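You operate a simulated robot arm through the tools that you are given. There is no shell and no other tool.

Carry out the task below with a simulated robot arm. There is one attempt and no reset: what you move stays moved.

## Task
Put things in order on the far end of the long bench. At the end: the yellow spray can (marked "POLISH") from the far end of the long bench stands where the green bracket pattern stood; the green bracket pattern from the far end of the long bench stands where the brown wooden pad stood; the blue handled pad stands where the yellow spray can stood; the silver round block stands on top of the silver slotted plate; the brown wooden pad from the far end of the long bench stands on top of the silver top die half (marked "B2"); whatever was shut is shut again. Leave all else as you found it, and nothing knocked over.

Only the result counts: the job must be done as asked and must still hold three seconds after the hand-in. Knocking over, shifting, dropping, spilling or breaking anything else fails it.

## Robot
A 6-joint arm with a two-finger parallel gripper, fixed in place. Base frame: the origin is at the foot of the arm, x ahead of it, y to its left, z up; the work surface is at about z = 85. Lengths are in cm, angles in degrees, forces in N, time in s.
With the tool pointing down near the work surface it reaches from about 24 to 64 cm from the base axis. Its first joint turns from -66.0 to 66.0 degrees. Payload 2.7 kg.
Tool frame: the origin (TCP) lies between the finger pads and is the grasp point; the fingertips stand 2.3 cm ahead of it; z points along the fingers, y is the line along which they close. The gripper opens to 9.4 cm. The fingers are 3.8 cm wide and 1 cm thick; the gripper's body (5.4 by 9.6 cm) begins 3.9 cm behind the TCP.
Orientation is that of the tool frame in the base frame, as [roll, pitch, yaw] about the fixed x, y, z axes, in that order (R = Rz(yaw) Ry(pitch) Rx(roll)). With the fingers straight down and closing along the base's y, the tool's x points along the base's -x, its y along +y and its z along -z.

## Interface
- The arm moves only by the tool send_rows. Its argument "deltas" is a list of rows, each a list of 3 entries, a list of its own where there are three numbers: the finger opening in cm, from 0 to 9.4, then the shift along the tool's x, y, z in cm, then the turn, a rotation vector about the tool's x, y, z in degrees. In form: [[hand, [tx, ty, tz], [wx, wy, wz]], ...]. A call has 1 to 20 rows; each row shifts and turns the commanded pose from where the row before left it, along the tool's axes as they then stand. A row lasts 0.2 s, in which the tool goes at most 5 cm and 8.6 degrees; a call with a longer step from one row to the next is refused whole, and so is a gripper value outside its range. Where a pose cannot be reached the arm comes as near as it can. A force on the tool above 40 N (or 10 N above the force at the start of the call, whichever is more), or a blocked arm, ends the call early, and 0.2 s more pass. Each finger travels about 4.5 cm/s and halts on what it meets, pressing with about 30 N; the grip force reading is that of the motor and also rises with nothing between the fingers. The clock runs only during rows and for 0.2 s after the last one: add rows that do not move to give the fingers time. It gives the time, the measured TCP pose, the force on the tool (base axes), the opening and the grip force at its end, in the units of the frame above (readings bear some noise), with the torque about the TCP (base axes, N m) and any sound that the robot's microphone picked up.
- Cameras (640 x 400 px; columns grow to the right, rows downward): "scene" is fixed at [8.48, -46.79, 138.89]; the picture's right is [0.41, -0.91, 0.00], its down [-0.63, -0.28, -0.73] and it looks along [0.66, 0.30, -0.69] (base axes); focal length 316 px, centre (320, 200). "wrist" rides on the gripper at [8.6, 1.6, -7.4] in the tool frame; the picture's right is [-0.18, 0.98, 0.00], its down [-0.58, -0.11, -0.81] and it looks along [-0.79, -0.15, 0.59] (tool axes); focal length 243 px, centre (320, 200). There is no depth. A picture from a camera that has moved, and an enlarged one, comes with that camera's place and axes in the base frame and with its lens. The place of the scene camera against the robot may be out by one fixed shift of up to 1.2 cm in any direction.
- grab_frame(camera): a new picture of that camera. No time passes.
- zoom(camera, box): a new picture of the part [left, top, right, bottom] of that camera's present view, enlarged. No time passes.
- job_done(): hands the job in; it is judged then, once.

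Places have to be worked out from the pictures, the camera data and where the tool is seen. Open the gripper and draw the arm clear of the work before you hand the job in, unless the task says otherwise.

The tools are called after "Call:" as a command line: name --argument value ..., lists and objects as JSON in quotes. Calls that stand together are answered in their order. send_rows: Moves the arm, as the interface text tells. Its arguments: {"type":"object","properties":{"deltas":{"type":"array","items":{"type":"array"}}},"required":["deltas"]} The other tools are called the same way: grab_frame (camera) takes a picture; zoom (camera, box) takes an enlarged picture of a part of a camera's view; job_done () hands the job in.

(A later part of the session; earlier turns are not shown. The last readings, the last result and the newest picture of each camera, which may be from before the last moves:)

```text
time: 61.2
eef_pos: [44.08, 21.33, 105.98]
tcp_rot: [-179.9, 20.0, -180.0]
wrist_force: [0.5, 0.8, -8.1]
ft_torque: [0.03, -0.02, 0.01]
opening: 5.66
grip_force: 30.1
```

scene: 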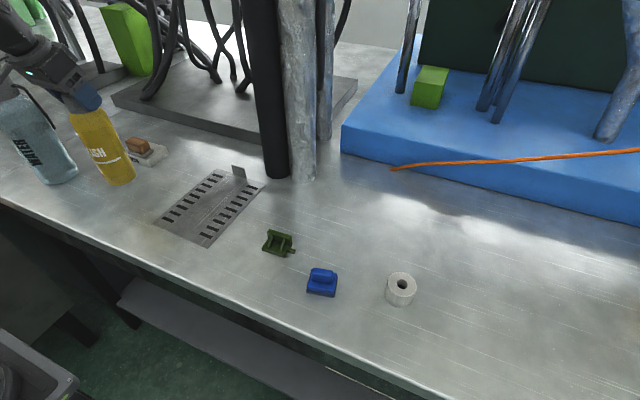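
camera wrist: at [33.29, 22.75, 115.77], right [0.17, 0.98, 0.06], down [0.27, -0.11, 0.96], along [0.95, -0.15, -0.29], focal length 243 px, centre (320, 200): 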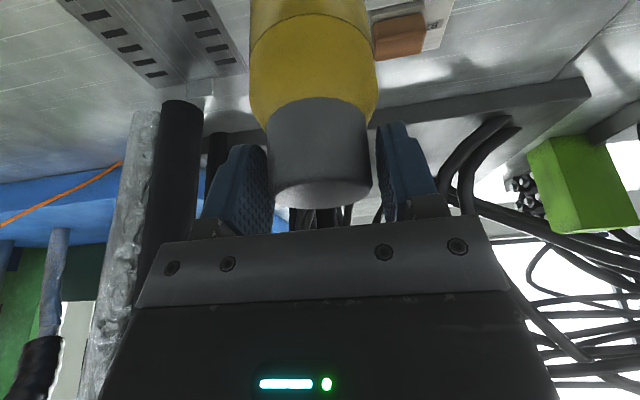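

Call:
send_rows --deltas '[[3.5, [0.034, 0, 0.094], [0, 0, 0]], [3.5, [0.034, 0, 0.094], [0, 0, 0]], [3.5, [0, 0, 0], [0, 0, 0]]]'

```text
time: 62.0
eef_pos: [44.11, 21.46, 105.87]
tcp_rot: [-180.0, 20.1, 179.9]
wrist_force: [-1.2, -1.3, -1.8]
ft_torque: [-0.06, 0.3, 0.04]
opening: 5.69
grip_force: 30.2
```

Weight is transferring to the bench (−1.8 N). One more tiny step, then I open slowly.

Call:
send_rows --deltas '[[3.5, [0.017, 0, 0.047], [0, 0, 0]], [3.5, [0, 0, 0], [0, 0, 0]]]'

Call:
zoom --camera "wrist" --box '[200, 80, 440, 240]'

Call:
zoom --camera "scene" --box '[60, 80, 180, 210]'

```text
time: 62.6
eef_pos: [44.16, 21.34, 105.82]
tcp_rot: [-179.9, 20.1, -180.0]
wrist_force: [-3.1, -2.9, 4.7]
ft_torque: [-0.1, 0.59, 0.11]
opening: 5.66
grip_force: 29.8
```

```text
2.50 times, centred on (320, 160) of wrist
camera zoom: at [33.39, 23.04, 109.81], right [0.17, 0.98, 0.06], down [0.27, -0.11, 0.96], along [0.95, -0.15, -0.28], focal length 606 px, centre (320, 300)
```

zoom: 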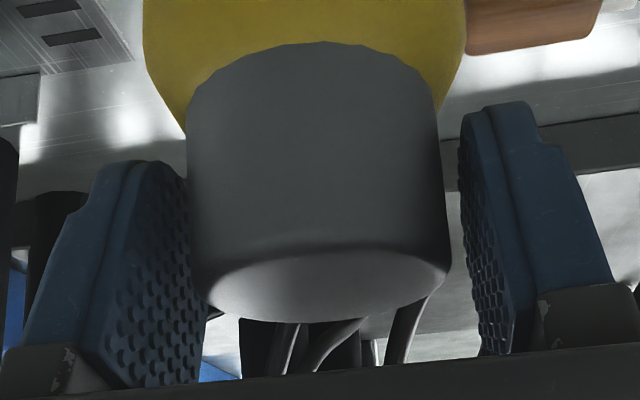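

```text
3.08 times, centred on (120, 145) of scene
camera zoom: at [8.46, -46.8, 138.88], right [0.41, -0.91, 0.0], down [-0.63, -0.28, -0.73], along [0.66, 0.3, -0.69], focal length 971 px, centre (935, 369)
```

zoom: 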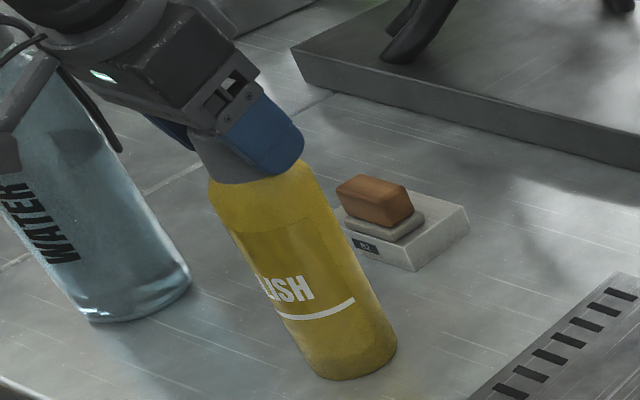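

The can bears fully on the bench. Opening slowly and then retreating along the finger axis.

Call:
send_rows --deltas '[[3.5, [-0.012, 0, -0.033], [0, 0, 0]], [5.5, [0, 0, 0], [0, 0, 0]], [5.9, [0, 0, 0], [0, 0, 0]], [6.5, [0, 0, 0], [0, 0, 0]], [7.5, [0, 0, 0], [0, 0, 0]], [9.4, [0, 0, 0], [0, 0, 0]], [9.4, [0, 0, 0], [0, 0, 0]], [9.4, [0, 0, 0], [0, 0, 0]], [9.4, [0, 0, -1], [0, 0, 0]], [9.4, [0, 0, -2], [0, 0, 0]], [9.4, [0, 0, -3], [0, 0, 0]], [9.4, [0, 0, -3], [0, 0, 0]], [9.4, [0, 0, 0], [0, 0, 0]]]'

Call:
grab_frame --camera "scene"

Call:
grab_frame --camera "wrist"

```text
time: 65.4
eef_pos: [41.01, 21.21, 114.0]
tcp_rot: [180.0, 20.0, 180.0]
wrist_force: [-1.0, 0.5, -0.5]
ft_torque: [0.01, -0.01, 0.0]
opening: 9.4
grip_force: 0.1
```

```text
taken
```

scene: 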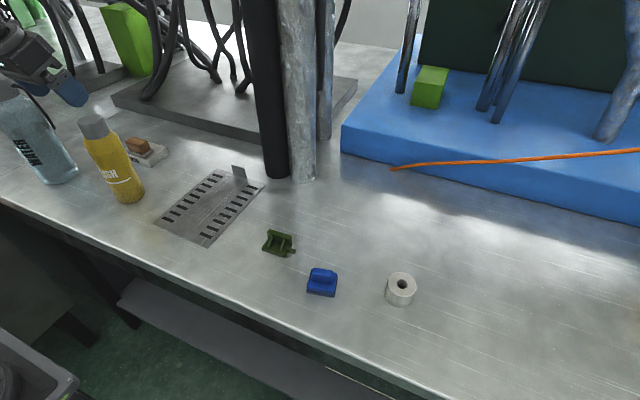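

```text
taken
camera wrist: at [30.37, 22.93, 118.21], right [0.17, 0.98, 0.06], down [0.27, -0.11, 0.96], along [0.95, -0.15, -0.28], focal length 243 px, centre (320, 200)
```

wrist: 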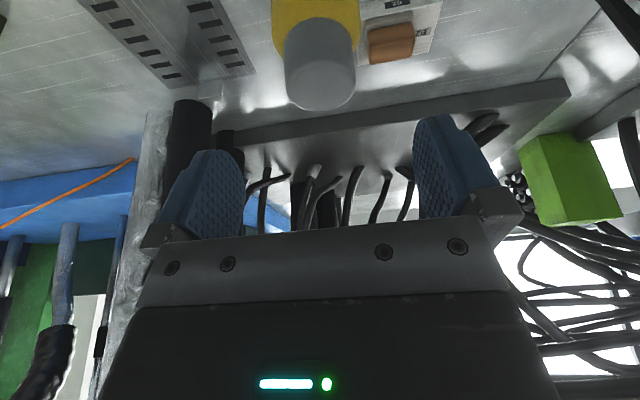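

The can stands upright at ≈(44.2, 21.3). Next the blue pad: I untilt the tool and move over to it at z≈101.

Call:
send_rows --deltas '[[9.4, [0, 0, -1], [0, 6.667, 0]], [9.4, [0, 0, 0], [0, 6.667, 0]], [9.4, [0, 0, 0], [0, 6.666, 0]], [9.4, [0, -4.2, 0], [0, 0, 0]], [9.4, [0, -4.2, 0], [0, 0, 0]], [9.4, [0, -4.2, 0], [0, 0, 0]], [9.4, [0, -4.2, 0], [0, 0, 0]], [9.4, [0, -4.2, 0], [0, 0, 0]], [9.4, [0, -4.2, 1.5], [0, 0, 0]], [9.4, [0, -4.2, 1.5], [0, 0, 0]], [9.4, [0, -4.2, 1.5], [0, 0, 0]], [9.4, [0, -4.2, 1.5], [0, 0, 0]], [9.4, [0, -4.2, 2], [0, 0, 0]], [9.4, [0, -4.2, 2], [0, 0, 0]], [9.4, [0, -4.2, 2], [0, 0, 0]], [9.4, [0, -4.2, 2], [0, 0, 0]], [9.4, [0, 0, 0], [0, 0, 0]], [9.4, [0, 0, 0], [0, 0, 0]]]'

Call:
grab_frame --camera "wrist"

Call:
zoom --camera "wrist" --box '[240, 0, 400, 100]'

Call:
zoom --camera "scene" --box '[60, 100, 180, 220]'

```text
time: 69.2
eef_pos: [40.61, -33.32, 101.08]
tcp_rot: [-180.0, 0.1, 180.0]
wrist_force: [0.5, 0.7, 0.1]
ft_torque: [-0.02, 0.0, -0.01]
opening: 9.41
grip_force: 0.0
```

```text
taken
camera wrist: at [31.99, -31.66, 108.6], right [0.18, 0.98, 0.0], down [0.58, -0.11, 0.81], along [0.79, -0.15, -0.59], focal length 243 px, centre (320, 200)
```

wrist: 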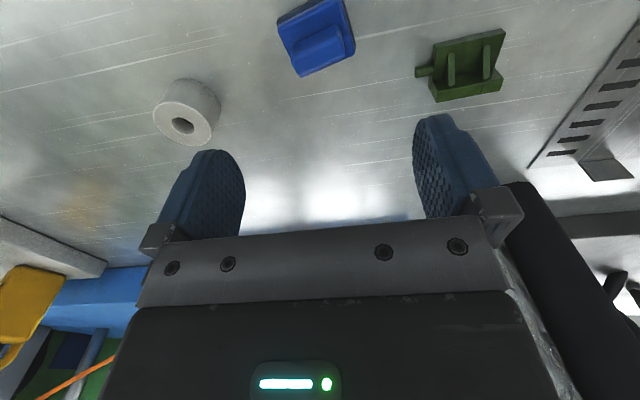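

```text
4.00 times, centred on (320, 50) of wrist
camera zoom: at [31.99, -31.66, 108.6], right [0.18, 0.98, 0.0], down [0.58, -0.11, 0.81], along [0.79, -0.15, -0.59], focal length 970 px, centre (320, 800)
```

zoom: 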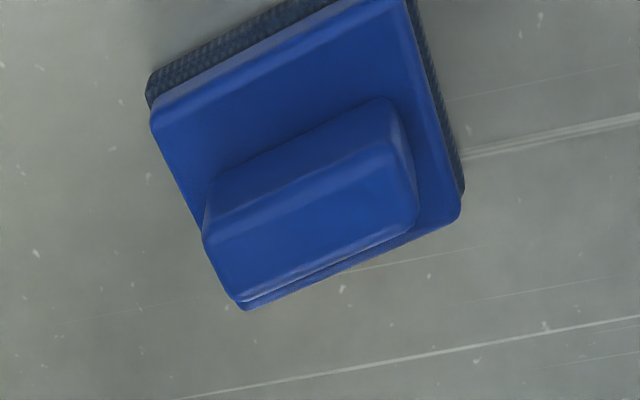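

```text
3.33 times, centred on (120, 160) of scene
camera zoom: at [8.47, -46.79, 138.89], right [0.41, -0.91, 0.0], down [-0.63, -0.28, -0.73], along [0.66, 0.3, -0.69], focal length 1052 px, centre (987, 333)
```

zoom: 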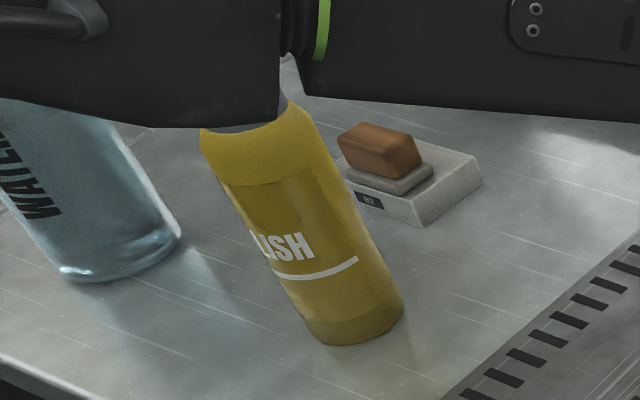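

Blue pad: handle ≈3.7 cm long centred ≈(40.1, −33.35), yaw ≈12.5°, plate top z≈86.9, handle top ≈89.3. I align to the handle and hover at z≈92.5 for a check.

Call:
send_rows --deltas '[[9.4, [0.48, -0.05, 0], [0, 0, -6.25]], [9.4, [0, 0, 2], [0, 0, -6.25]], [9.4, [0, 0, 3], [0, 0, 0]], [9.4, [0, 0, 2.6], [0, 0, 0]], [9.4, [0, 0, 1], [0, 0, 0]], [9.4, [0, 0, 0], [0, 0, 0]], [9.4, [0, 0, 0], [0, 0, 0]]]'

Call:
zoom --camera "wrist" --box '[180, 10, 460, 210]'

Call:
zoom --camera "scene" --box '[260, 200, 400, 310]'

```text
time: 70.8
eef_pos: [40.15, -33.45, 92.52]
tcp_rot: [180.0, -0.1, -167.5]
wrist_force: [1.0, 0.2, -0.3]
ft_torque: [0.0, 0.0, -0.01]
opening: 9.41
grip_force: 0.0
```

```text
2.00 times, centred on (320, 110) of wrist
camera zoom: at [31.34, -33.6, 99.95], right [-0.03, 1.0, 0.0], down [0.59, 0.02, 0.81], along [0.81, 0.03, -0.59], focal length 485 px, centre (320, 380)
```

zoom: 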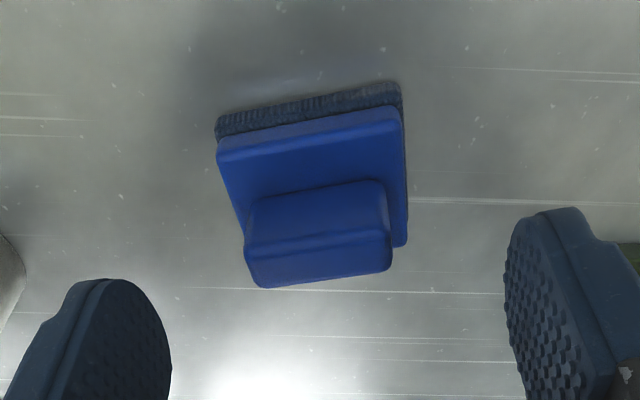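

```text
3.64 times, centred on (330, 255) of scene
camera zoom: at [8.48, -46.79, 138.89], right [0.41, -0.91, 0.0], down [-0.63, -0.28, -0.73], along [0.66, 0.3, -0.69], focal length 1147 px, centre (284, 0)
```

zoom: 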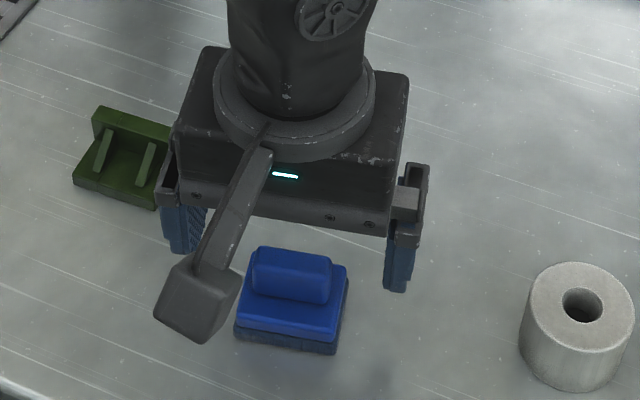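

Handle is centered between the fingers within 0.1 cm, and the +y finger clears the bracket. Lowering to z≈89.6 and closing on the handle.

Call:
send_rows --deltas '[[9.4, [-0.08, 0.05, 1.5], [0, 0, 0]], [9.4, [0, 0, 1.4], [0, 0, 0]], [9.4, [0, 0, 0], [0, 0, 0]], [6, [0, 0, 0], [0, 0, 0]], [2.5, [0, 0, 0], [0, 0, 0]], [2.5, [0, 0, 0], [0, 0, 0]], [2.5, [0, 0, 0], [0, 0, 0]], [2.5, [0, 0, 0], [0, 0, 0]], [2.5, [0, 0, 0], [0, 0, 0]], [2.5, [0, 0, 0], [0, 0, 0]]]'

Call:
zoom --camera "wrist" --box '[180, 60, 460, 260]'

Call:
zoom --camera "scene" --box '[260, 200, 400, 310]'

```text
time: 73.0
eef_pos: [40.18, -33.44, 89.38]
tcp_rot: [180.0, -0.1, -167.5]
wrist_force: [-0.1, -2.1, 3.6]
ft_torque: [-0.1, -0.09, -0.05]
opening: 3.91
grip_force: 30.0
```

```text
2.00 times, centred on (320, 160) of wrist
camera zoom: at [31.46, -33.49, 96.97], right [-0.03, 1.0, 0.0], down [0.59, 0.02, 0.81], along [0.81, 0.03, -0.59], focal length 485 px, centre (320, 280)
```

zoom: 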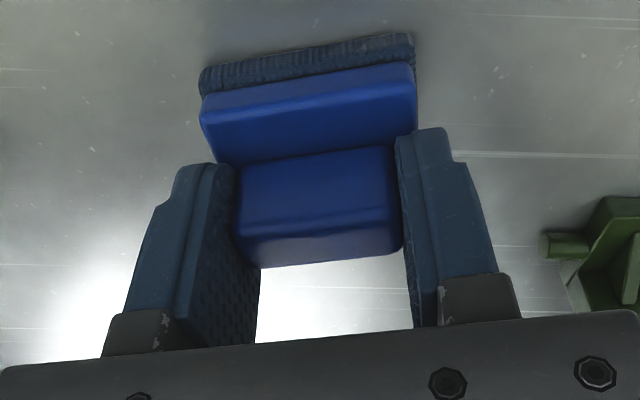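

```text
3.64 times, centred on (330, 255) of scene
camera zoom: at [8.47, -46.79, 138.89], right [0.41, -0.91, 0.0], down [-0.63, -0.28, -0.73], along [0.66, 0.3, -0.69], focal length 1147 px, centre (284, 0)
```

zoom: 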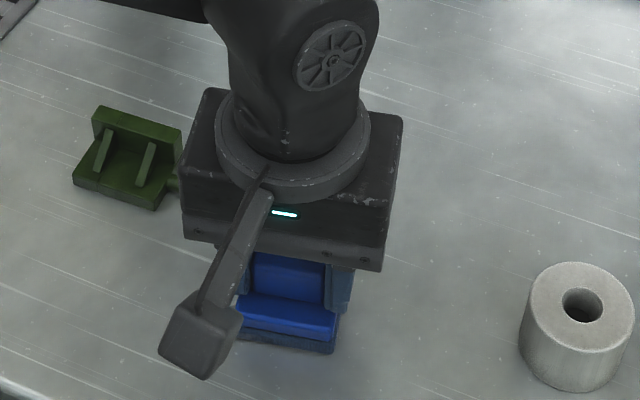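

Closed at 3.91 cm on the handle. Small test lift.

Call:
send_rows --deltas '[[2.5, [0, 0, -0.2], [0, 0, 0]], [2.5, [0, 0, -0.3], [0, 0, 0]], [2.5, [0, 0, -0.5], [0, 0, 0]], [2.5, [0, 0, 0], [0, 0, 0]], [2.5, [0, 0, 0], [0, 0, 0]]]'

Call:
zoom --camera "wrist" --box '[180, 60, 460, 260]'

Call:
zoom --camera "scene" --box '[260, 200, 400, 310]'

```text
time: 74.2
eef_pos: [40.35, -33.3, 90.6]
tcp_rot: [-179.9, 0.0, -167.5]
wrist_force: [0.0, 0.4, -0.4]
ft_torque: [-0.01, -0.01, 0.03]
opening: 3.94
grip_force: 30.3
```

```text
2.00 times, centred on (320, 160) of wrist
camera zoom: at [31.43, -33.51, 98.08], right [-0.03, 1.0, 0.0], down [0.59, 0.02, 0.81], along [0.81, 0.03, -0.59], focal length 485 px, centre (320, 280)
```

zoom: 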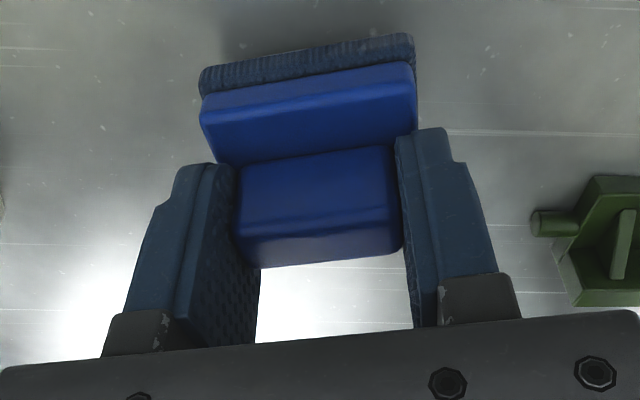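

```text
3.64 times, centred on (330, 255) of scene
camera zoom: at [8.48, -46.79, 138.89], right [0.41, -0.91, 0.0], down [-0.63, -0.28, -0.73], along [0.66, 0.3, -0.69], focal length 1147 px, centre (284, 0)
```

zoom: 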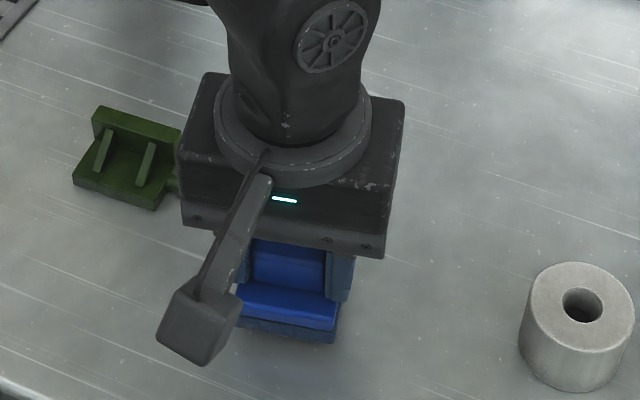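

Held firmly. I lift to z≈96 and move over to the can's old spot (56.05, −27.3).

Call:
send_rows --deltas '[[2.5, [0, 0, -2], [0, 0, 0]], [2.5, [0, 0, -3.5], [0, 0, 0]], [2.5, [-3.344, 0.48, 0], [0, 0, 0]], [2.5, [-3.344, 0.48, 0], [0, 0, 0]], [2.5, [-3.344, 0.48, 0], [0, 0, 0]], [2.5, [-3.344, 0.48, 0], [0, 0, 0]], [2.5, [-3.344, 0.48, 0], [0, 0, 0]], [2.5, [0, 0, 0], [0, 0, 0]], [2.5, [0, 0, 0], [0, 0, 0]]]'

Call:
grab_frame --camera "scene"

Call:
grab_frame --camera "wrist"

```text
time: 76.2
eef_pos: [55.89, -27.31, 96.13]
tcp_rot: [180.0, 0.0, -167.5]
wrist_force: [0.3, -0.1, -0.1]
ft_torque: [-0.01, -0.02, 0.01]
opening: 3.94
grip_force: 30.0
```

```text
taken
```

scene: 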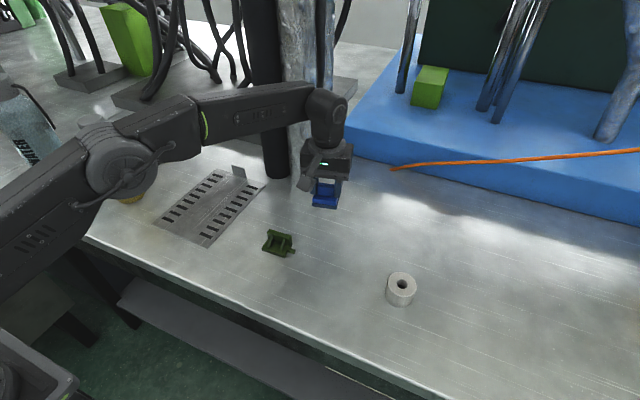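

```text
taken
camera wrist: at [47.1, -27.53, 103.58], right [-0.03, 1.0, 0.0], down [0.59, 0.02, 0.81], along [0.81, 0.03, -0.59], focal length 243 px, centre (320, 200)
```

wrist: 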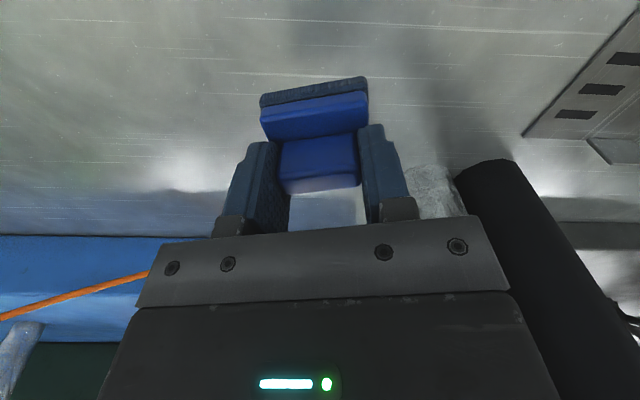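

Positioned over the can's old spot. Lowering to just above the bench, then small steps.

Call:
send_rows --deltas '[[2.5, [-0.15, 0, 2], [0, 0, 0]], [2.5, [0, 0, 2.5], [0, 0, 0]], [2.5, [0, 0, 1.3], [0, 0, 0]], [2.5, [0, 0, 0.3], [0, 0, 0]], [2.5, [0, 0, 0.1], [0, 0, 0]], [2.5, [0, 0, 0.1], [0, 0, 0]], [2.5, [0, 0, 0], [0, 0, 0]], [2.5, [0, 0, 0], [0, 0, 0]]]'

Call:
zoom --camera "scene" --box '[260, 140, 400, 250]'

```text
time: 78.0
eef_pos: [56.06, -27.45, 89.87]
tcp_rot: [-179.8, 0.0, -167.5]
wrist_force: [-0.4, -0.6, 0.0]
ft_torque: [0.02, 0.01, -0.03]
opening: 3.9
grip_force: 29.6
```

```text
3.64 times, centred on (330, 195) of scene
camera zoom: at [8.48, -46.79, 138.89], right [0.41, -0.91, 0.0], down [-0.63, -0.28, -0.73], along [0.66, 0.3, -0.69], focal length 1147 px, centre (284, 218)
```

zoom: 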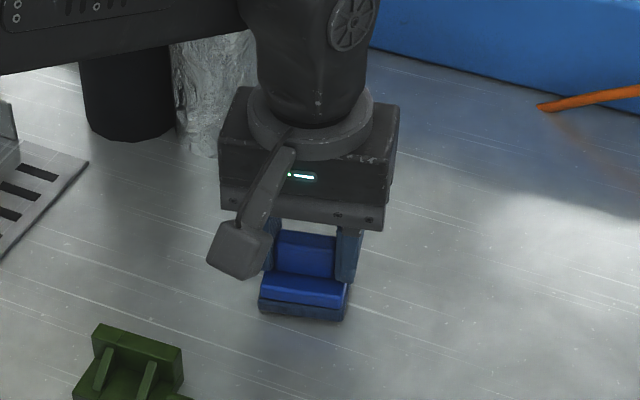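

Call:
send_rows --deltas '[[2.5, [0, 0, 0.1], [0, 0, 0]], [2.5, [0, 0, 0.1], [0, 0, 0]], [2.5, [0, 0, 0.1], [0, 0, 0]], [2.5, [0, 0, 0], [0, 0, 0]]]'

```text
time: 79.0
eef_pos: [56.22, -27.39, 89.55]
tcp_rot: [-179.9, 0.0, -167.5]
wrist_force: [0.0, 0.0, 0.6]
ft_torque: [-0.01, 0.01, 0.02]
opening: 3.92
grip_force: 30.3
```

Still no clear contact at z≈89.55; two more 0.1 cm steps.

Call:
send_rows --deltas '[[2.5, [0, 0, 0.1], [0, 0, 0]], [2.5, [0, 0, 0.1], [0, 0, 0]], [2.5, [0, 0, 0], [0, 0, 0]]]'

```text
time: 79.8
eef_pos: [56.18, -27.42, 89.42]
tcp_rot: [-179.9, 0.1, -167.5]
wrist_force: [-6.9, 2.4, 16.2]
ft_torque: [0.24, 0.24, 0.04]
opening: 3.91
grip_force: 30.0
```

Contact (16 N up). I ease up slightly, open, and rise.

Call:
send_rows --deltas '[[2.5, [0, 0, -0.08], [0, 0, 0]], [4.2, [0, 0, 0], [0, 0, 0]], [5.5, [0, 0, 0], [0, 0, 0]], [9.4, [0, 0, 0], [0, 0, 0]], [9.4, [0, 0, 0], [0, 0, 0]], [9.4, [0, 0, 0], [0, 0, 0]], [9.4, [0, 0, -1], [0, 0, 0]], [9.4, [0, 0, -2.5], [0, 0, 0]], [9.4, [1.5, 0, -3.5], [0, 0, 0]], [9.4, [1.5, 0, -3.5], [0, 0, 0]], [9.4, [0, 0, 0], [0, 0, 0]]]'

Call:
grab_frame --camera "scene"

Call:
grab_frame --camera "wrist"

Call:
zoom --camera "scene" --box '[260, 140, 400, 250]'

```text
time: 82.2
eef_pos: [53.04, -27.91, 99.9]
tcp_rot: [180.0, 0.0, -167.4]
wrist_force: [0.0, 0.7, -0.2]
ft_torque: [-0.03, -0.01, 0.01]
opening: 9.41
grip_force: 0.0
```

```text
taken
```

scene: 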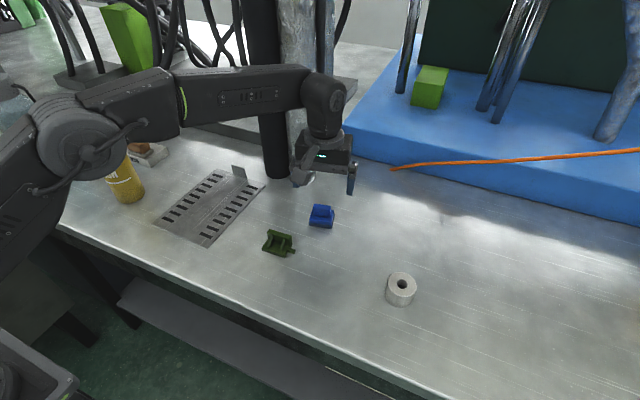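

```text
taken
camera wrist: at [44.29, -28.12, 107.35], right [-0.03, 1.0, 0.0], down [0.59, 0.02, 0.81], along [0.81, 0.03, -0.59], focal length 243 px, centre (320, 200)
```

wrist: 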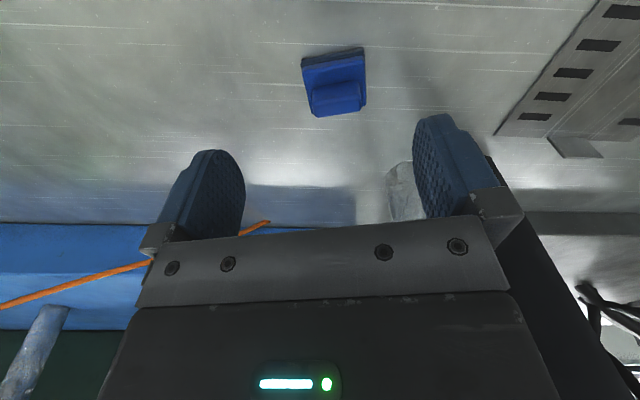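

```text
3.64 times, centred on (330, 195) of scene
camera zoom: at [8.47, -46.79, 138.89], right [0.41, -0.91, 0.0], down [-0.63, -0.28, -0.73], along [0.66, 0.3, -0.69], focal length 1147 px, centre (284, 218)
```

zoom: 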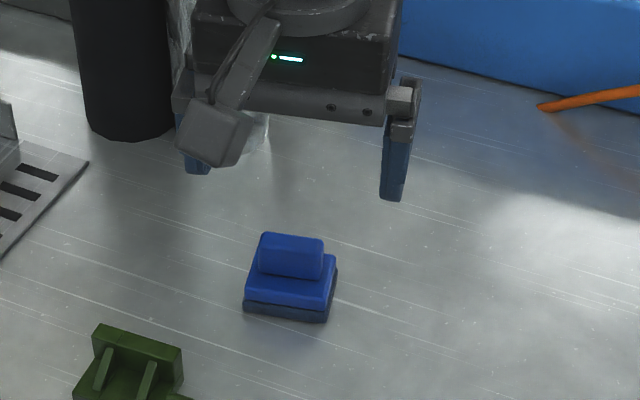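

Blue pad is in place. Now the round block: I re-square the tool and move to a viewing pose at ≈(36, −45, 103).

Call:
send_rows --deltas '[[9.4, [0, 0, -1], [0, 0, 6.25]], [9.4, [0, 0, 0], [0, 0, 6.25]], [9.4, [2.84, -2.85, -0.4], [0, 0, 0]], [9.4, [2.84, -2.85, -0.4], [0, 0, 0]], [9.4, [2.84, -2.85, -0.4], [0, 0, 0]], [9.4, [2.84, -2.85, -0.4], [0, 0, 0]], [9.4, [2.84, -2.85, -0.4], [0, 0, 0]], [9.4, [2.84, -2.85, 0], [0, 0, 0]], [9.4, [0, 0, 0], [0, 0, 0]], [9.4, [0, 0, 0], [0, 0, 0]]]'

Call:
grab_frame --camera "wrist"

Call:
zoom --camera "wrist" --box '[220, 60, 400, 180]'

Call:
zoom --camera "scene" --box '[360, 250, 440, 320]'

Call:
grab_frame --camera "scene"

```text
time: 84.4
eef_pos: [36.07, -45.08, 102.95]
tcp_rot: [180.0, 0.0, 180.0]
wrist_force: [-0.1, -0.3, 0.0]
ft_torque: [0.04, -0.02, -0.01]
opening: 9.41
grip_force: 0.2
```

```text
taken
camera wrist: at [27.38, -43.35, 110.48], right [0.18, 0.98, 0.0], down [0.58, -0.11, 0.81], along [0.79, -0.15, -0.59], focal length 243 px, centre (320, 200)
```

wrist: 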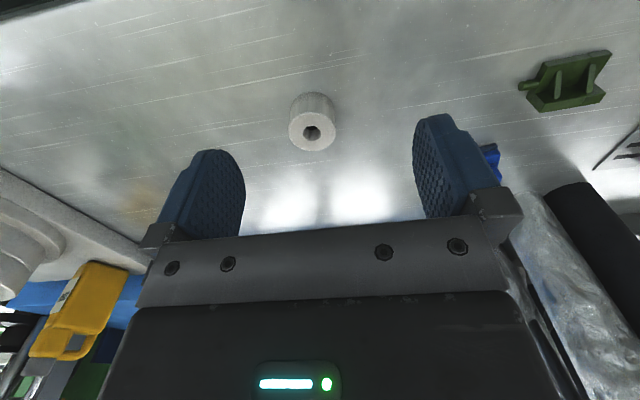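

```text
3.33 times, centred on (310, 120) of wrist
camera zoom: at [27.38, -43.35, 110.48], right [0.18, 0.98, 0.0], down [0.58, -0.11, 0.81], along [0.79, -0.15, -0.59], focal length 809 px, centre (353, 467)
```

zoom: 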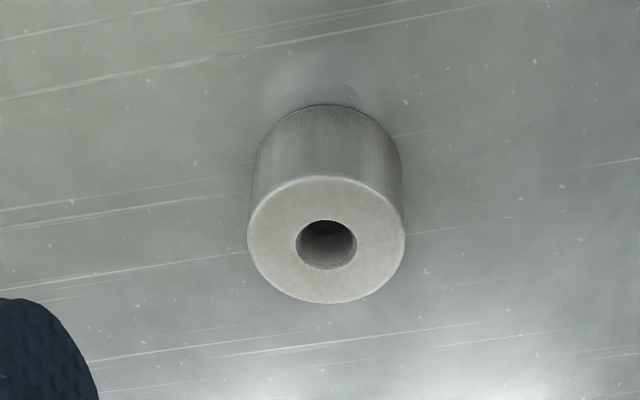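

```text
5.71 times, centred on (400, 285) of scene
camera zoom: at [8.47, -46.79, 138.89], right [0.41, -0.91, 0.0], down [-0.63, -0.28, -0.73], along [0.66, 0.3, -0.69], focal length 1803 px, centre (-137, -286)
```

zoom: 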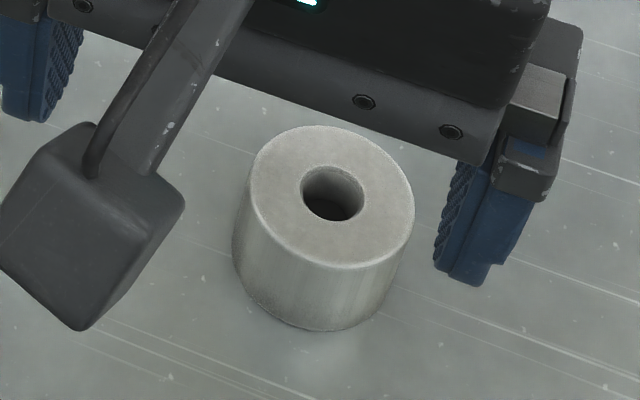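

```text
taken
```

scene: 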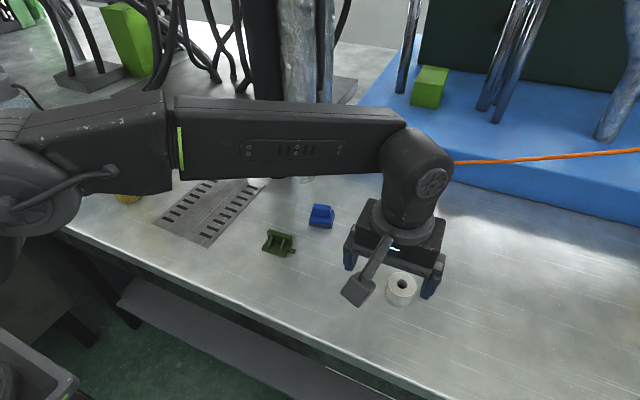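

Round block: centre ≈(44.03, −47.35), Ø≈5.3, top z≈88.6 — just beyond vertical reach, so I tilt 15° outward and go to a hover pose 9 cm back along the finger axis.

Call:
send_rows --deltas '[[9.4, [0, 0, 0], [0, -7.5, 0]], [9.4, [0, 0, 0], [0, -7.5, 0]], [9.4, [-1.3, -0.783, 2.453], [0, 0, 0]], [9.4, [-1.3, -0.783, 2.453], [0, 0, 0]], [9.4, [-1.3, -0.783, 2.453], [0, 0, 0]], [9.4, [0, 0, 0], [0, 0, 0]], [9.4, [0, 0, 0], [0, 0, 0]]]'

Call:
grab_frame --camera "wrist"

Call:
zoom --camera "wrist" --box '[220, 30, 400, 150]'

Call:
zoom --camera "scene" --box '[320, 180, 480, 320]'

```text
time: 86.0
eef_pos: [41.8, -47.53, 96.73]
tcp_rot: [-179.9, 15.0, 180.0]
wrist_force: [0.4, -0.6, -0.4]
ft_torque: [-0.01, -0.01, -0.02]
opening: 9.44
grip_force: 0.2
```

```text
taken
camera wrist: at [31.48, -45.75, 101.77], right [0.18, 0.98, 0.05], down [0.35, -0.11, 0.93], along [0.92, -0.15, -0.37], focal length 243 px, centre (320, 200)
```

wrist: 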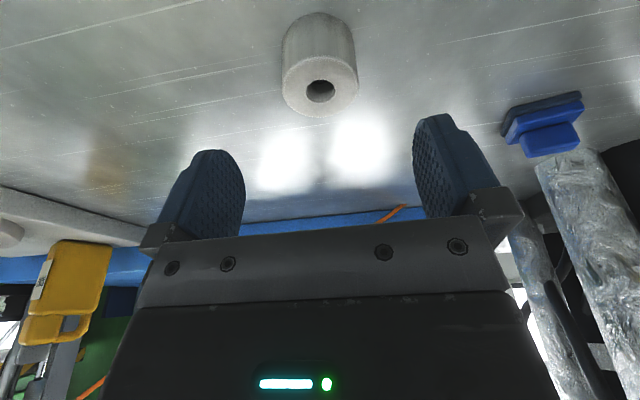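

```text
3.33 times, centred on (310, 90) of wrist
camera zoom: at [31.48, -45.75, 101.77], right [0.18, 0.98, 0.05], down [0.35, -0.11, 0.93], along [0.92, -0.15, -0.37], focal length 809 px, centre (353, 567)
```

zoom: 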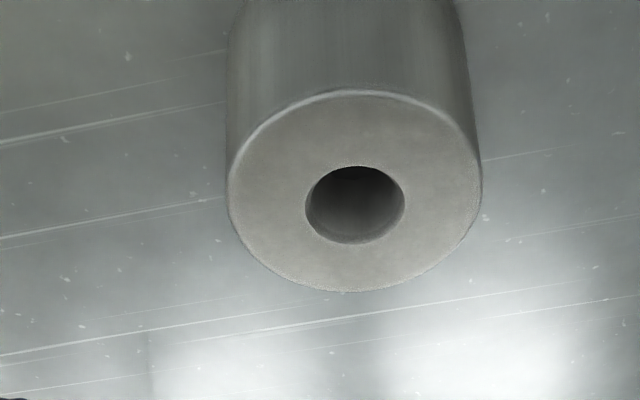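

```text
2.86 times, centred on (400, 250) of scene
camera zoom: at [8.48, -46.79, 138.89], right [0.41, -0.91, 0.0], down [-0.63, -0.28, -0.73], along [0.66, 0.3, -0.69], focal length 901 px, centre (91, 57)
```

zoom: 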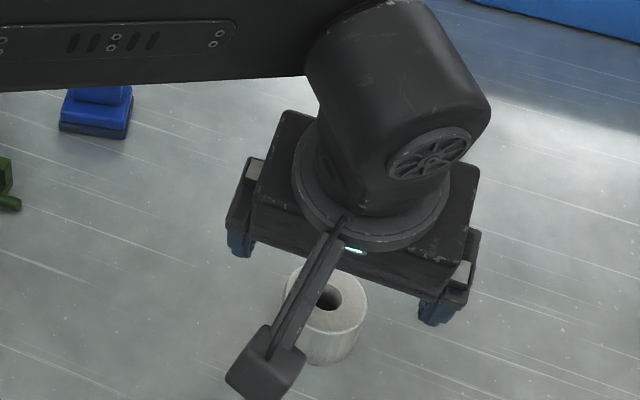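

Block centre confirmed at ≈(43.98, −47.3), straight along the finger axis. Advancing 6 cm, then check for reach and alignment.

Call:
send_rows --deltas '[[9.4, [0.04, 0.03, 2], [0, 0, 0]], [9.4, [0, 0, 2], [0, 0, 0]], [9.4, [0, 0, 2], [0, 0, 0]], [9.4, [0, 0, 0], [0, 0, 0]], [9.4, [0, 0, 0], [0, 0, 0]]]'

Call:
grab_frame --camera "wrist"

Call:
zoom --camera "scene" --box '[320, 220, 480, 340]'

```text
time: 87.2
eef_pos: [43.44, -47.42, 91.05]
tcp_rot: [-180.0, 15.0, 179.9]
wrist_force: [0.8, -0.2, -0.9]
ft_torque: [-0.02, 0.0, 0.02]
opening: 9.42
grip_force: 0.1
```

```text
taken
camera wrist: at [33.08, -45.65, 95.94], right [0.18, 0.98, 0.05], down [0.35, -0.11, 0.93], along [0.92, -0.15, -0.37], focal length 243 px, centre (320, 200)
```

wrist: 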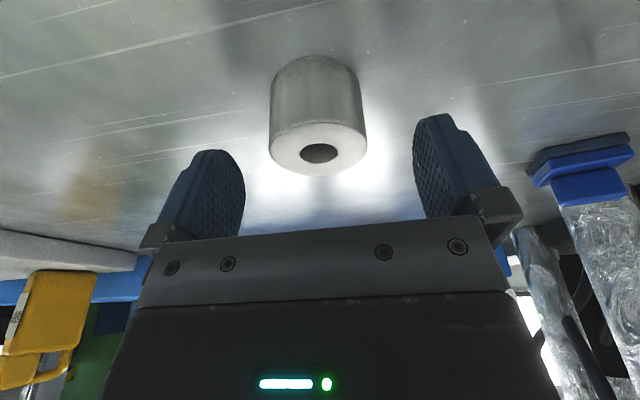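

```text
3.33 times, centred on (400, 280) of scene
camera zoom: at [8.48, -46.79, 138.89], right [0.41, -0.91, 0.0], down [-0.63, -0.28, -0.73], along [0.66, 0.3, -0.69], focal length 1052 px, centre (53, -67)
```

zoom: 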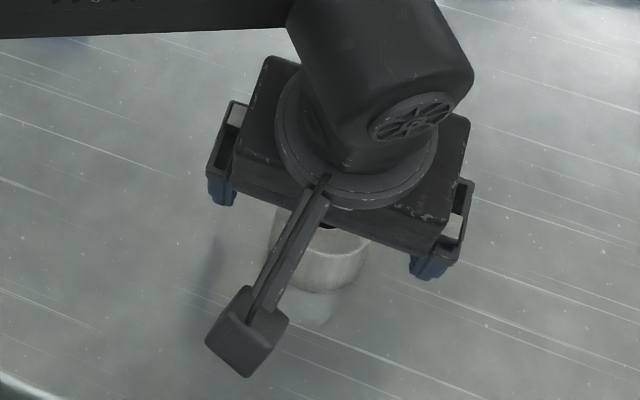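

On track. Advancing the last 2.9 cm and closing.

Call:
send_rows --deltas '[[9.4, [0, -0.03, 1.5], [0, 0, 0]], [9.4, [0, 0, 1.4], [0, 0, 0]], [9.4, [0, 0, 0], [0, 0, 0]], [7, [0, 0, 0], [0, 0, 0]], [3.8, [0, 0, 0], [0, 0, 0]], [3.8, [0, 0, 0], [0, 0, 0]], [3.8, [0, 0, 0], [0, 0, 0]], [3.8, [0, 0, 0], [0, 0, 0]], [3.8, [0, 0, 0], [0, 0, 0]]]'

Call:
grab_frame --camera "wrist"

```text
time: 89.2
eef_pos: [44.17, -47.45, 88.24]
tcp_rot: [180.0, 15.0, 180.0]
wrist_force: [0.1, -0.4, -0.4]
ft_torque: [0.0, 0.01, 0.02]
opening: 5.13
grip_force: 29.9
```

```text
taken
camera wrist: at [33.8, -45.73, 93.27], right [0.18, 0.98, 0.05], down [0.35, -0.11, 0.93], along [0.92, -0.15, -0.37], focal length 243 px, centre (320, 200)
```

wrist: 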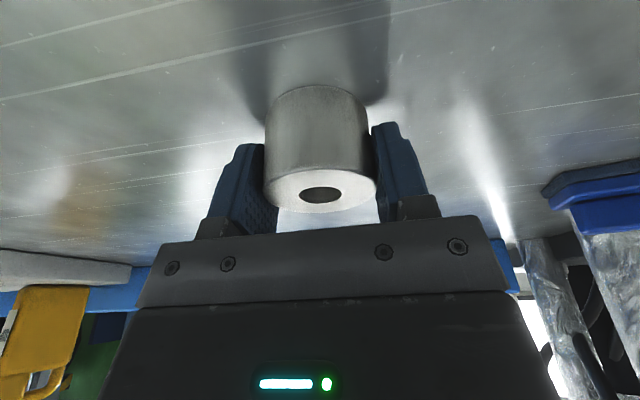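

Gripped at 5.13 cm (its diameter). Slow test lift of 1 cm.

Call:
send_rows --deltas '[[3.8, [-0.052, 0, -0.193], [0, 0, 0]], [3.8, [-0.078, 0, -0.29], [0, 0, 0]], [3.8, [-0.129, 0, -0.483], [0, 0, 0]], [3.8, [0, 0, 0], [0, 0, 0]], [3.8, [0, 0, 0], [0, 0, 0]], [3.8, [0, 0, 0], [0, 0, 0]]]'

Call:
grab_frame --camera "wrist"

Call:
zoom --camera "scene" --box '[320, 220, 480, 340]'

```text
time: 90.6
eef_pos: [44.19, -47.53, 89.22]
tcp_rot: [179.9, 15.0, 180.0]
wrist_force: [-0.3, 0.2, -2.5]
ft_torque: [-0.02, 0.0, 0.0]
opening: 5.18
grip_force: 30.3
```

```text
taken
camera wrist: at [33.88, -45.68, 94.26], right [0.18, 0.98, 0.05], down [0.35, -0.11, 0.93], along [0.92, -0.15, -0.37], focal length 243 px, centre (320, 200)
```

wrist: 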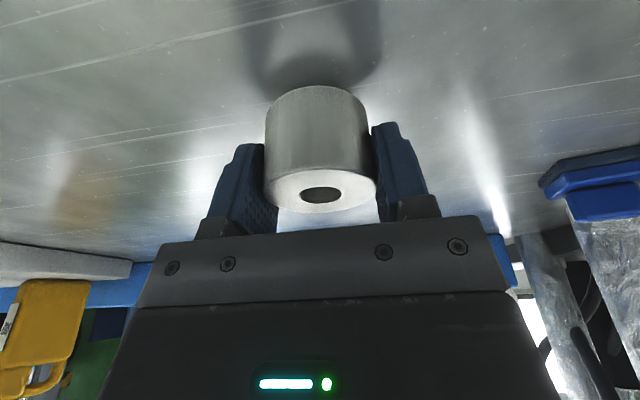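

```text
3.33 times, centred on (400, 280) of scene
camera zoom: at [8.48, -46.79, 138.89], right [0.41, -0.91, 0.0], down [-0.63, -0.28, -0.73], along [0.66, 0.3, -0.69], focal length 1052 px, centre (53, -67)
```

zoom: 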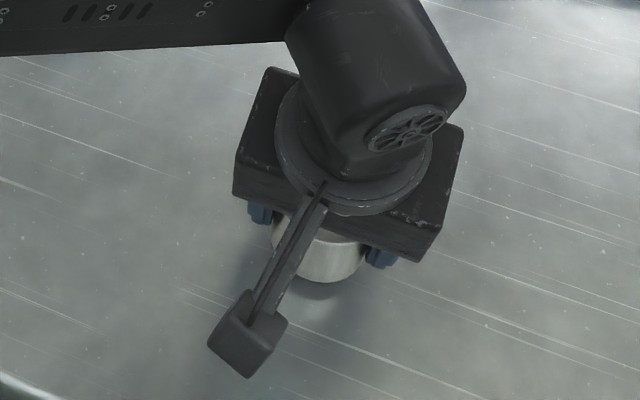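

The block is lifted cleanly (≈2.2 N). I raise it to z≈99.5 and carry it over the slotted plate's centre (≈(49.5, 0.5)).

Call:
send_rows --deltas '[[3.8, [-0.67, 0, -2.5], [0, 0, 0]], [3.8, [-0.96, 0, -3.6], [0, 0, 0]], [3.8, [-1.04, 0, -3.87], [0, 0, 0]], [3.8, [-0.3445, 3.193, 0.0923], [0, 0, 0]], [3.8, [-0.3445, 3.193, 0.0923], [0, 0, 0]], [3.8, [-0.3445, 3.193, 0.0923], [0, 0, 0]], [3.8, [-0.3445, 3.193, 0.0923], [0, 0, 0]], [3.8, [-0.3445, 3.193, 0.0923], [0, 0, 0]], [3.8, [-0.3445, 3.193, 0.0923], [0, 0, 0]], [3.8, [-0.3445, 3.193, 0.0923], [0, 0, 0]], [3.8, [-0.3445, 3.193, 0.0923], [0, 0, 0]], [3.8, [-0.3445, 3.193, 0.0923], [0, 0, 0]], [3.8, [-0.3445, 3.193, 0.0923], [0, 0, 0]], [3.8, [-0.3445, 3.193, 0.0923], [0, 0, 0]], [3.8, [-0.3445, 3.193, 0.0923], [0, 0, 0]], [3.8, [-0.3445, 3.193, 0.0923], [0, 0, 0]], [3.8, [-0.3445, 3.193, 0.0923], [0, 0, 0]], [3.8, [-0.3445, 3.193, 0.0923], [0, 0, 0]], [3.8, [0, 0, 0], [0, 0, 0]], [3.8, [0, 0, 0], [0, 0, 0]]]'

Call:
grab_frame --camera "wrist"

Call:
grab_frame --camera "scene"

```text
time: 94.8
eef_pos: [49.31, 0.32, 99.43]
tcp_rot: [180.0, 15.0, 180.0]
wrist_force: [-0.5, 0.2, -1.2]
ft_torque: [0.01, 0.0, 0.0]
opening: 5.15
grip_force: 29.6
```

```text
taken
camera wrist: at [39.04, 2.12, 104.5], right [0.18, 0.98, 0.05], down [0.35, -0.11, 0.93], along [0.92, -0.15, -0.37], focal length 243 px, centre (320, 200)
```

wrist: 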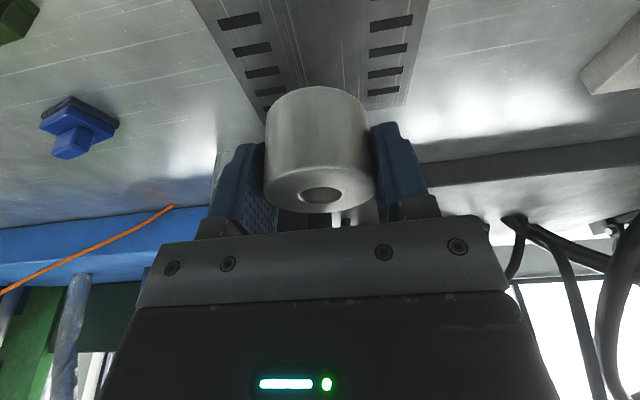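

```text
taken
```

scene: 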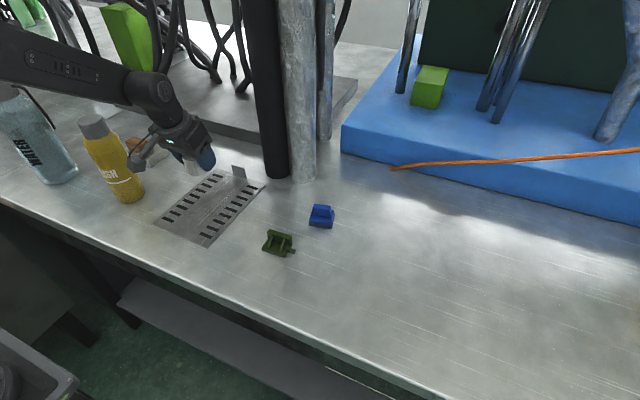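

Block is above the middle of the plate. Lowering to about 0.5 cm above it.

Call:
send_rows --deltas '[[3.8, [0.517, 0, 1.932], [0, 0, 0]], [3.8, [0.776, 0, 2.898], [0, 0, 0]], [3.8, [0.776, 0, 2.898], [0, 0, 0]], [3.8, [0.388, 0, 1.449], [0, 0, 0]], [3.8, [0.129, 0, 0.483], [0, 0, 0]], [3.8, [0.052, 0, 0.193], [0, 0, 0]], [3.8, [0, 0, 0], [0, 0, 0]], [3.8, [0, 0, 0], [0, 0, 0]]]'

Call:
zoom --camera "scene" --box '[130, 130, 290, 260]'

Call:
grab_frame --camera "wrist"

```text
time: 96.6
eef_pos: [49.38, 0.33, 89.32]
tcp_rot: [-180.0, 15.0, -180.0]
wrist_force: [-0.3, -0.3, -3.0]
ft_torque: [-0.01, 0.01, -0.02]
opening: 5.14
grip_force: 29.6
```

```text
3.08 times, centred on (210, 195) of scene
camera zoom: at [8.48, -46.79, 138.89], right [0.41, -0.91, 0.0], down [-0.63, -0.28, -0.73], along [0.66, 0.3, -0.69], focal length 971 px, centre (658, 215)
```

zoom: 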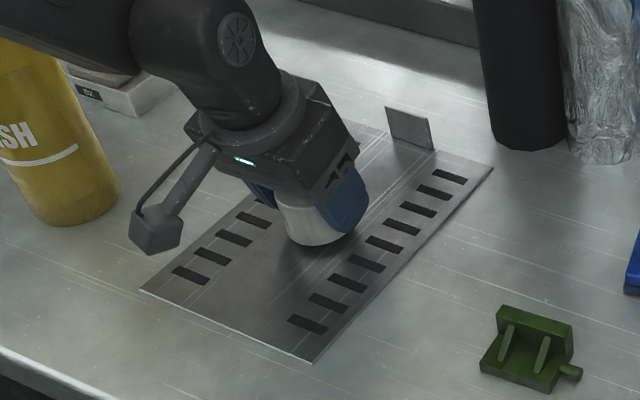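

```text
taken
camera wrist: at [39.06, 2.14, 94.31], right [0.18, 0.98, 0.05], down [0.35, -0.11, 0.93], along [0.92, -0.15, -0.37], focal length 243 px, centre (320, 200)
```

wrist: 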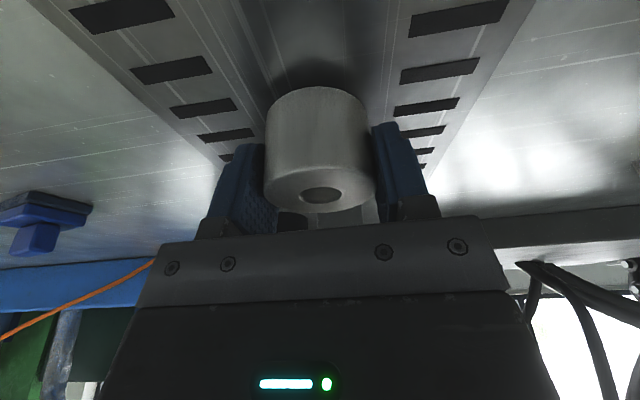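

Well centred between the slot rows. Lowering in 0.1 cm steps until contact.

Call:
send_rows --deltas '[[3.8, [0.026, 0, 0.097], [0, 0, 0]], [3.8, [0.026, 0, 0.097], [0, 0, 0]], [3.8, [0.026, 0, 0.097], [0, 0, 0]], [3.8, [0.026, 0, 0.097], [0, 0, 0]], [3.8, [0.026, 0, 0.097], [0, 0, 0]], [3.8, [0, 0, 0], [0, 0, 0]]]'

```text
time: 98.0
eef_pos: [49.3, 0.33, 88.85]
tcp_rot: [-180.0, 15.1, 179.9]
wrist_force: [0.3, 0.0, -2.9]
ft_torque: [-0.02, 0.0, 0.0]
opening: 5.16
grip_force: 30.3
```

Call:
send_rows --deltas '[[3.8, [0.026, 0, 0.097], [0, 0, 0]], [3.8, [0.026, 0, 0.097], [0, 0, 0]], [3.8, [0, 0, 0], [0, 0, 0]]]'

```text
time: 98.8
eef_pos: [49.41, 0.32, 88.66]
tcp_rot: [179.9, 15.0, 179.9]
wrist_force: [0.5, -0.3, -2.2]
ft_torque: [0.01, -0.02, 0.01]
opening: 5.15
grip_force: 29.6
```

No contact yet at z≈88.66; continuing with smaller steps.

Call:
send_rows --deltas '[[3.8, [0.026, 0, 0.097], [0, 0, 0]], [3.8, [0.013, 0, 0.048], [0, 0, 0]], [3.8, [0, 0, 0], [0, 0, 0]]]'

```text
time: 99.6
eef_pos: [49.45, 0.31, 88.6]
tcp_rot: [179.9, 15.3, 179.9]
wrist_force: [-2.5, -1.0, 11.7]
ft_torque: [-0.09, 0.34, 0.07]
opening: 5.15
grip_force: 29.6
```

Contact (≈12 N). Easing slightly, opening, then retreating along the finger axis.

Call:
send_rows --deltas '[[3.8, [-0.013, 0, -0.048], [0, 0, 0]], [5.4, [0, 0, 0], [0, 0, 0]], [6.5, [0, 0, 0], [0, 0, 0]], [9.4, [0, 0, 0], [0, 0, 0]], [9.4, [0, 0, 0], [0, 0, 0]], [9.4, [0, 0, 0], [0, 0, 0]], [9.4, [0, 0, -1], [0, 0, 0]], [9.4, [0, 0, -2], [0, 0, 0]], [9.4, [0, 0, -3], [0, 0, 0]], [9.4, [0, 0, -4], [0, 0, 0]], [9.4, [0, 0, 0], [0, 0, 0]]]'

Call:
grab_frame --camera "wrist"

Call:
zoom --camera "scene" --box '[130, 130, 290, 260]'

```text
time: 102.0
eef_pos: [46.61, 0.27, 98.2]
tcp_rot: [180.0, 15.0, -180.0]
wrist_force: [-0.9, 0.4, -1.4]
ft_torque: [0.0, 0.04, -0.04]
opening: 9.38
grip_force: 0.2
```

```text
taken
camera wrist: at [36.35, 2.12, 103.16], right [0.18, 0.98, 0.05], down [0.35, -0.11, 0.93], along [0.92, -0.15, -0.37], focal length 243 px, centre (320, 200)
```

wrist: 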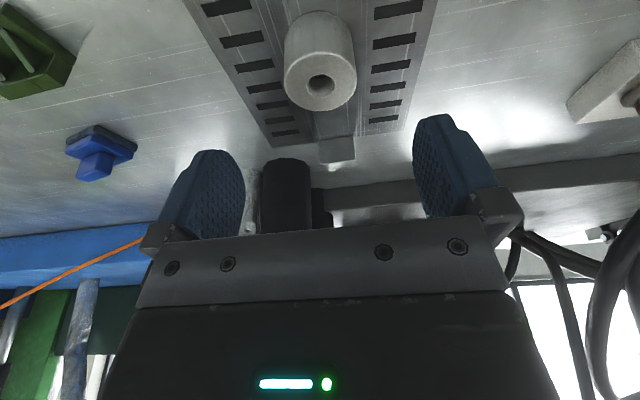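

```text
3.08 times, centred on (210, 195) of scene
camera zoom: at [8.47, -46.79, 138.89], right [0.41, -0.91, 0.0], down [-0.63, -0.28, -0.73], along [0.66, 0.3, -0.69], focal length 971 px, centre (658, 215)
```

zoom: 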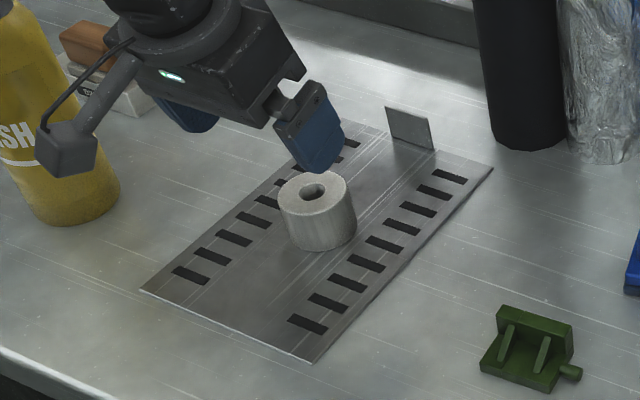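

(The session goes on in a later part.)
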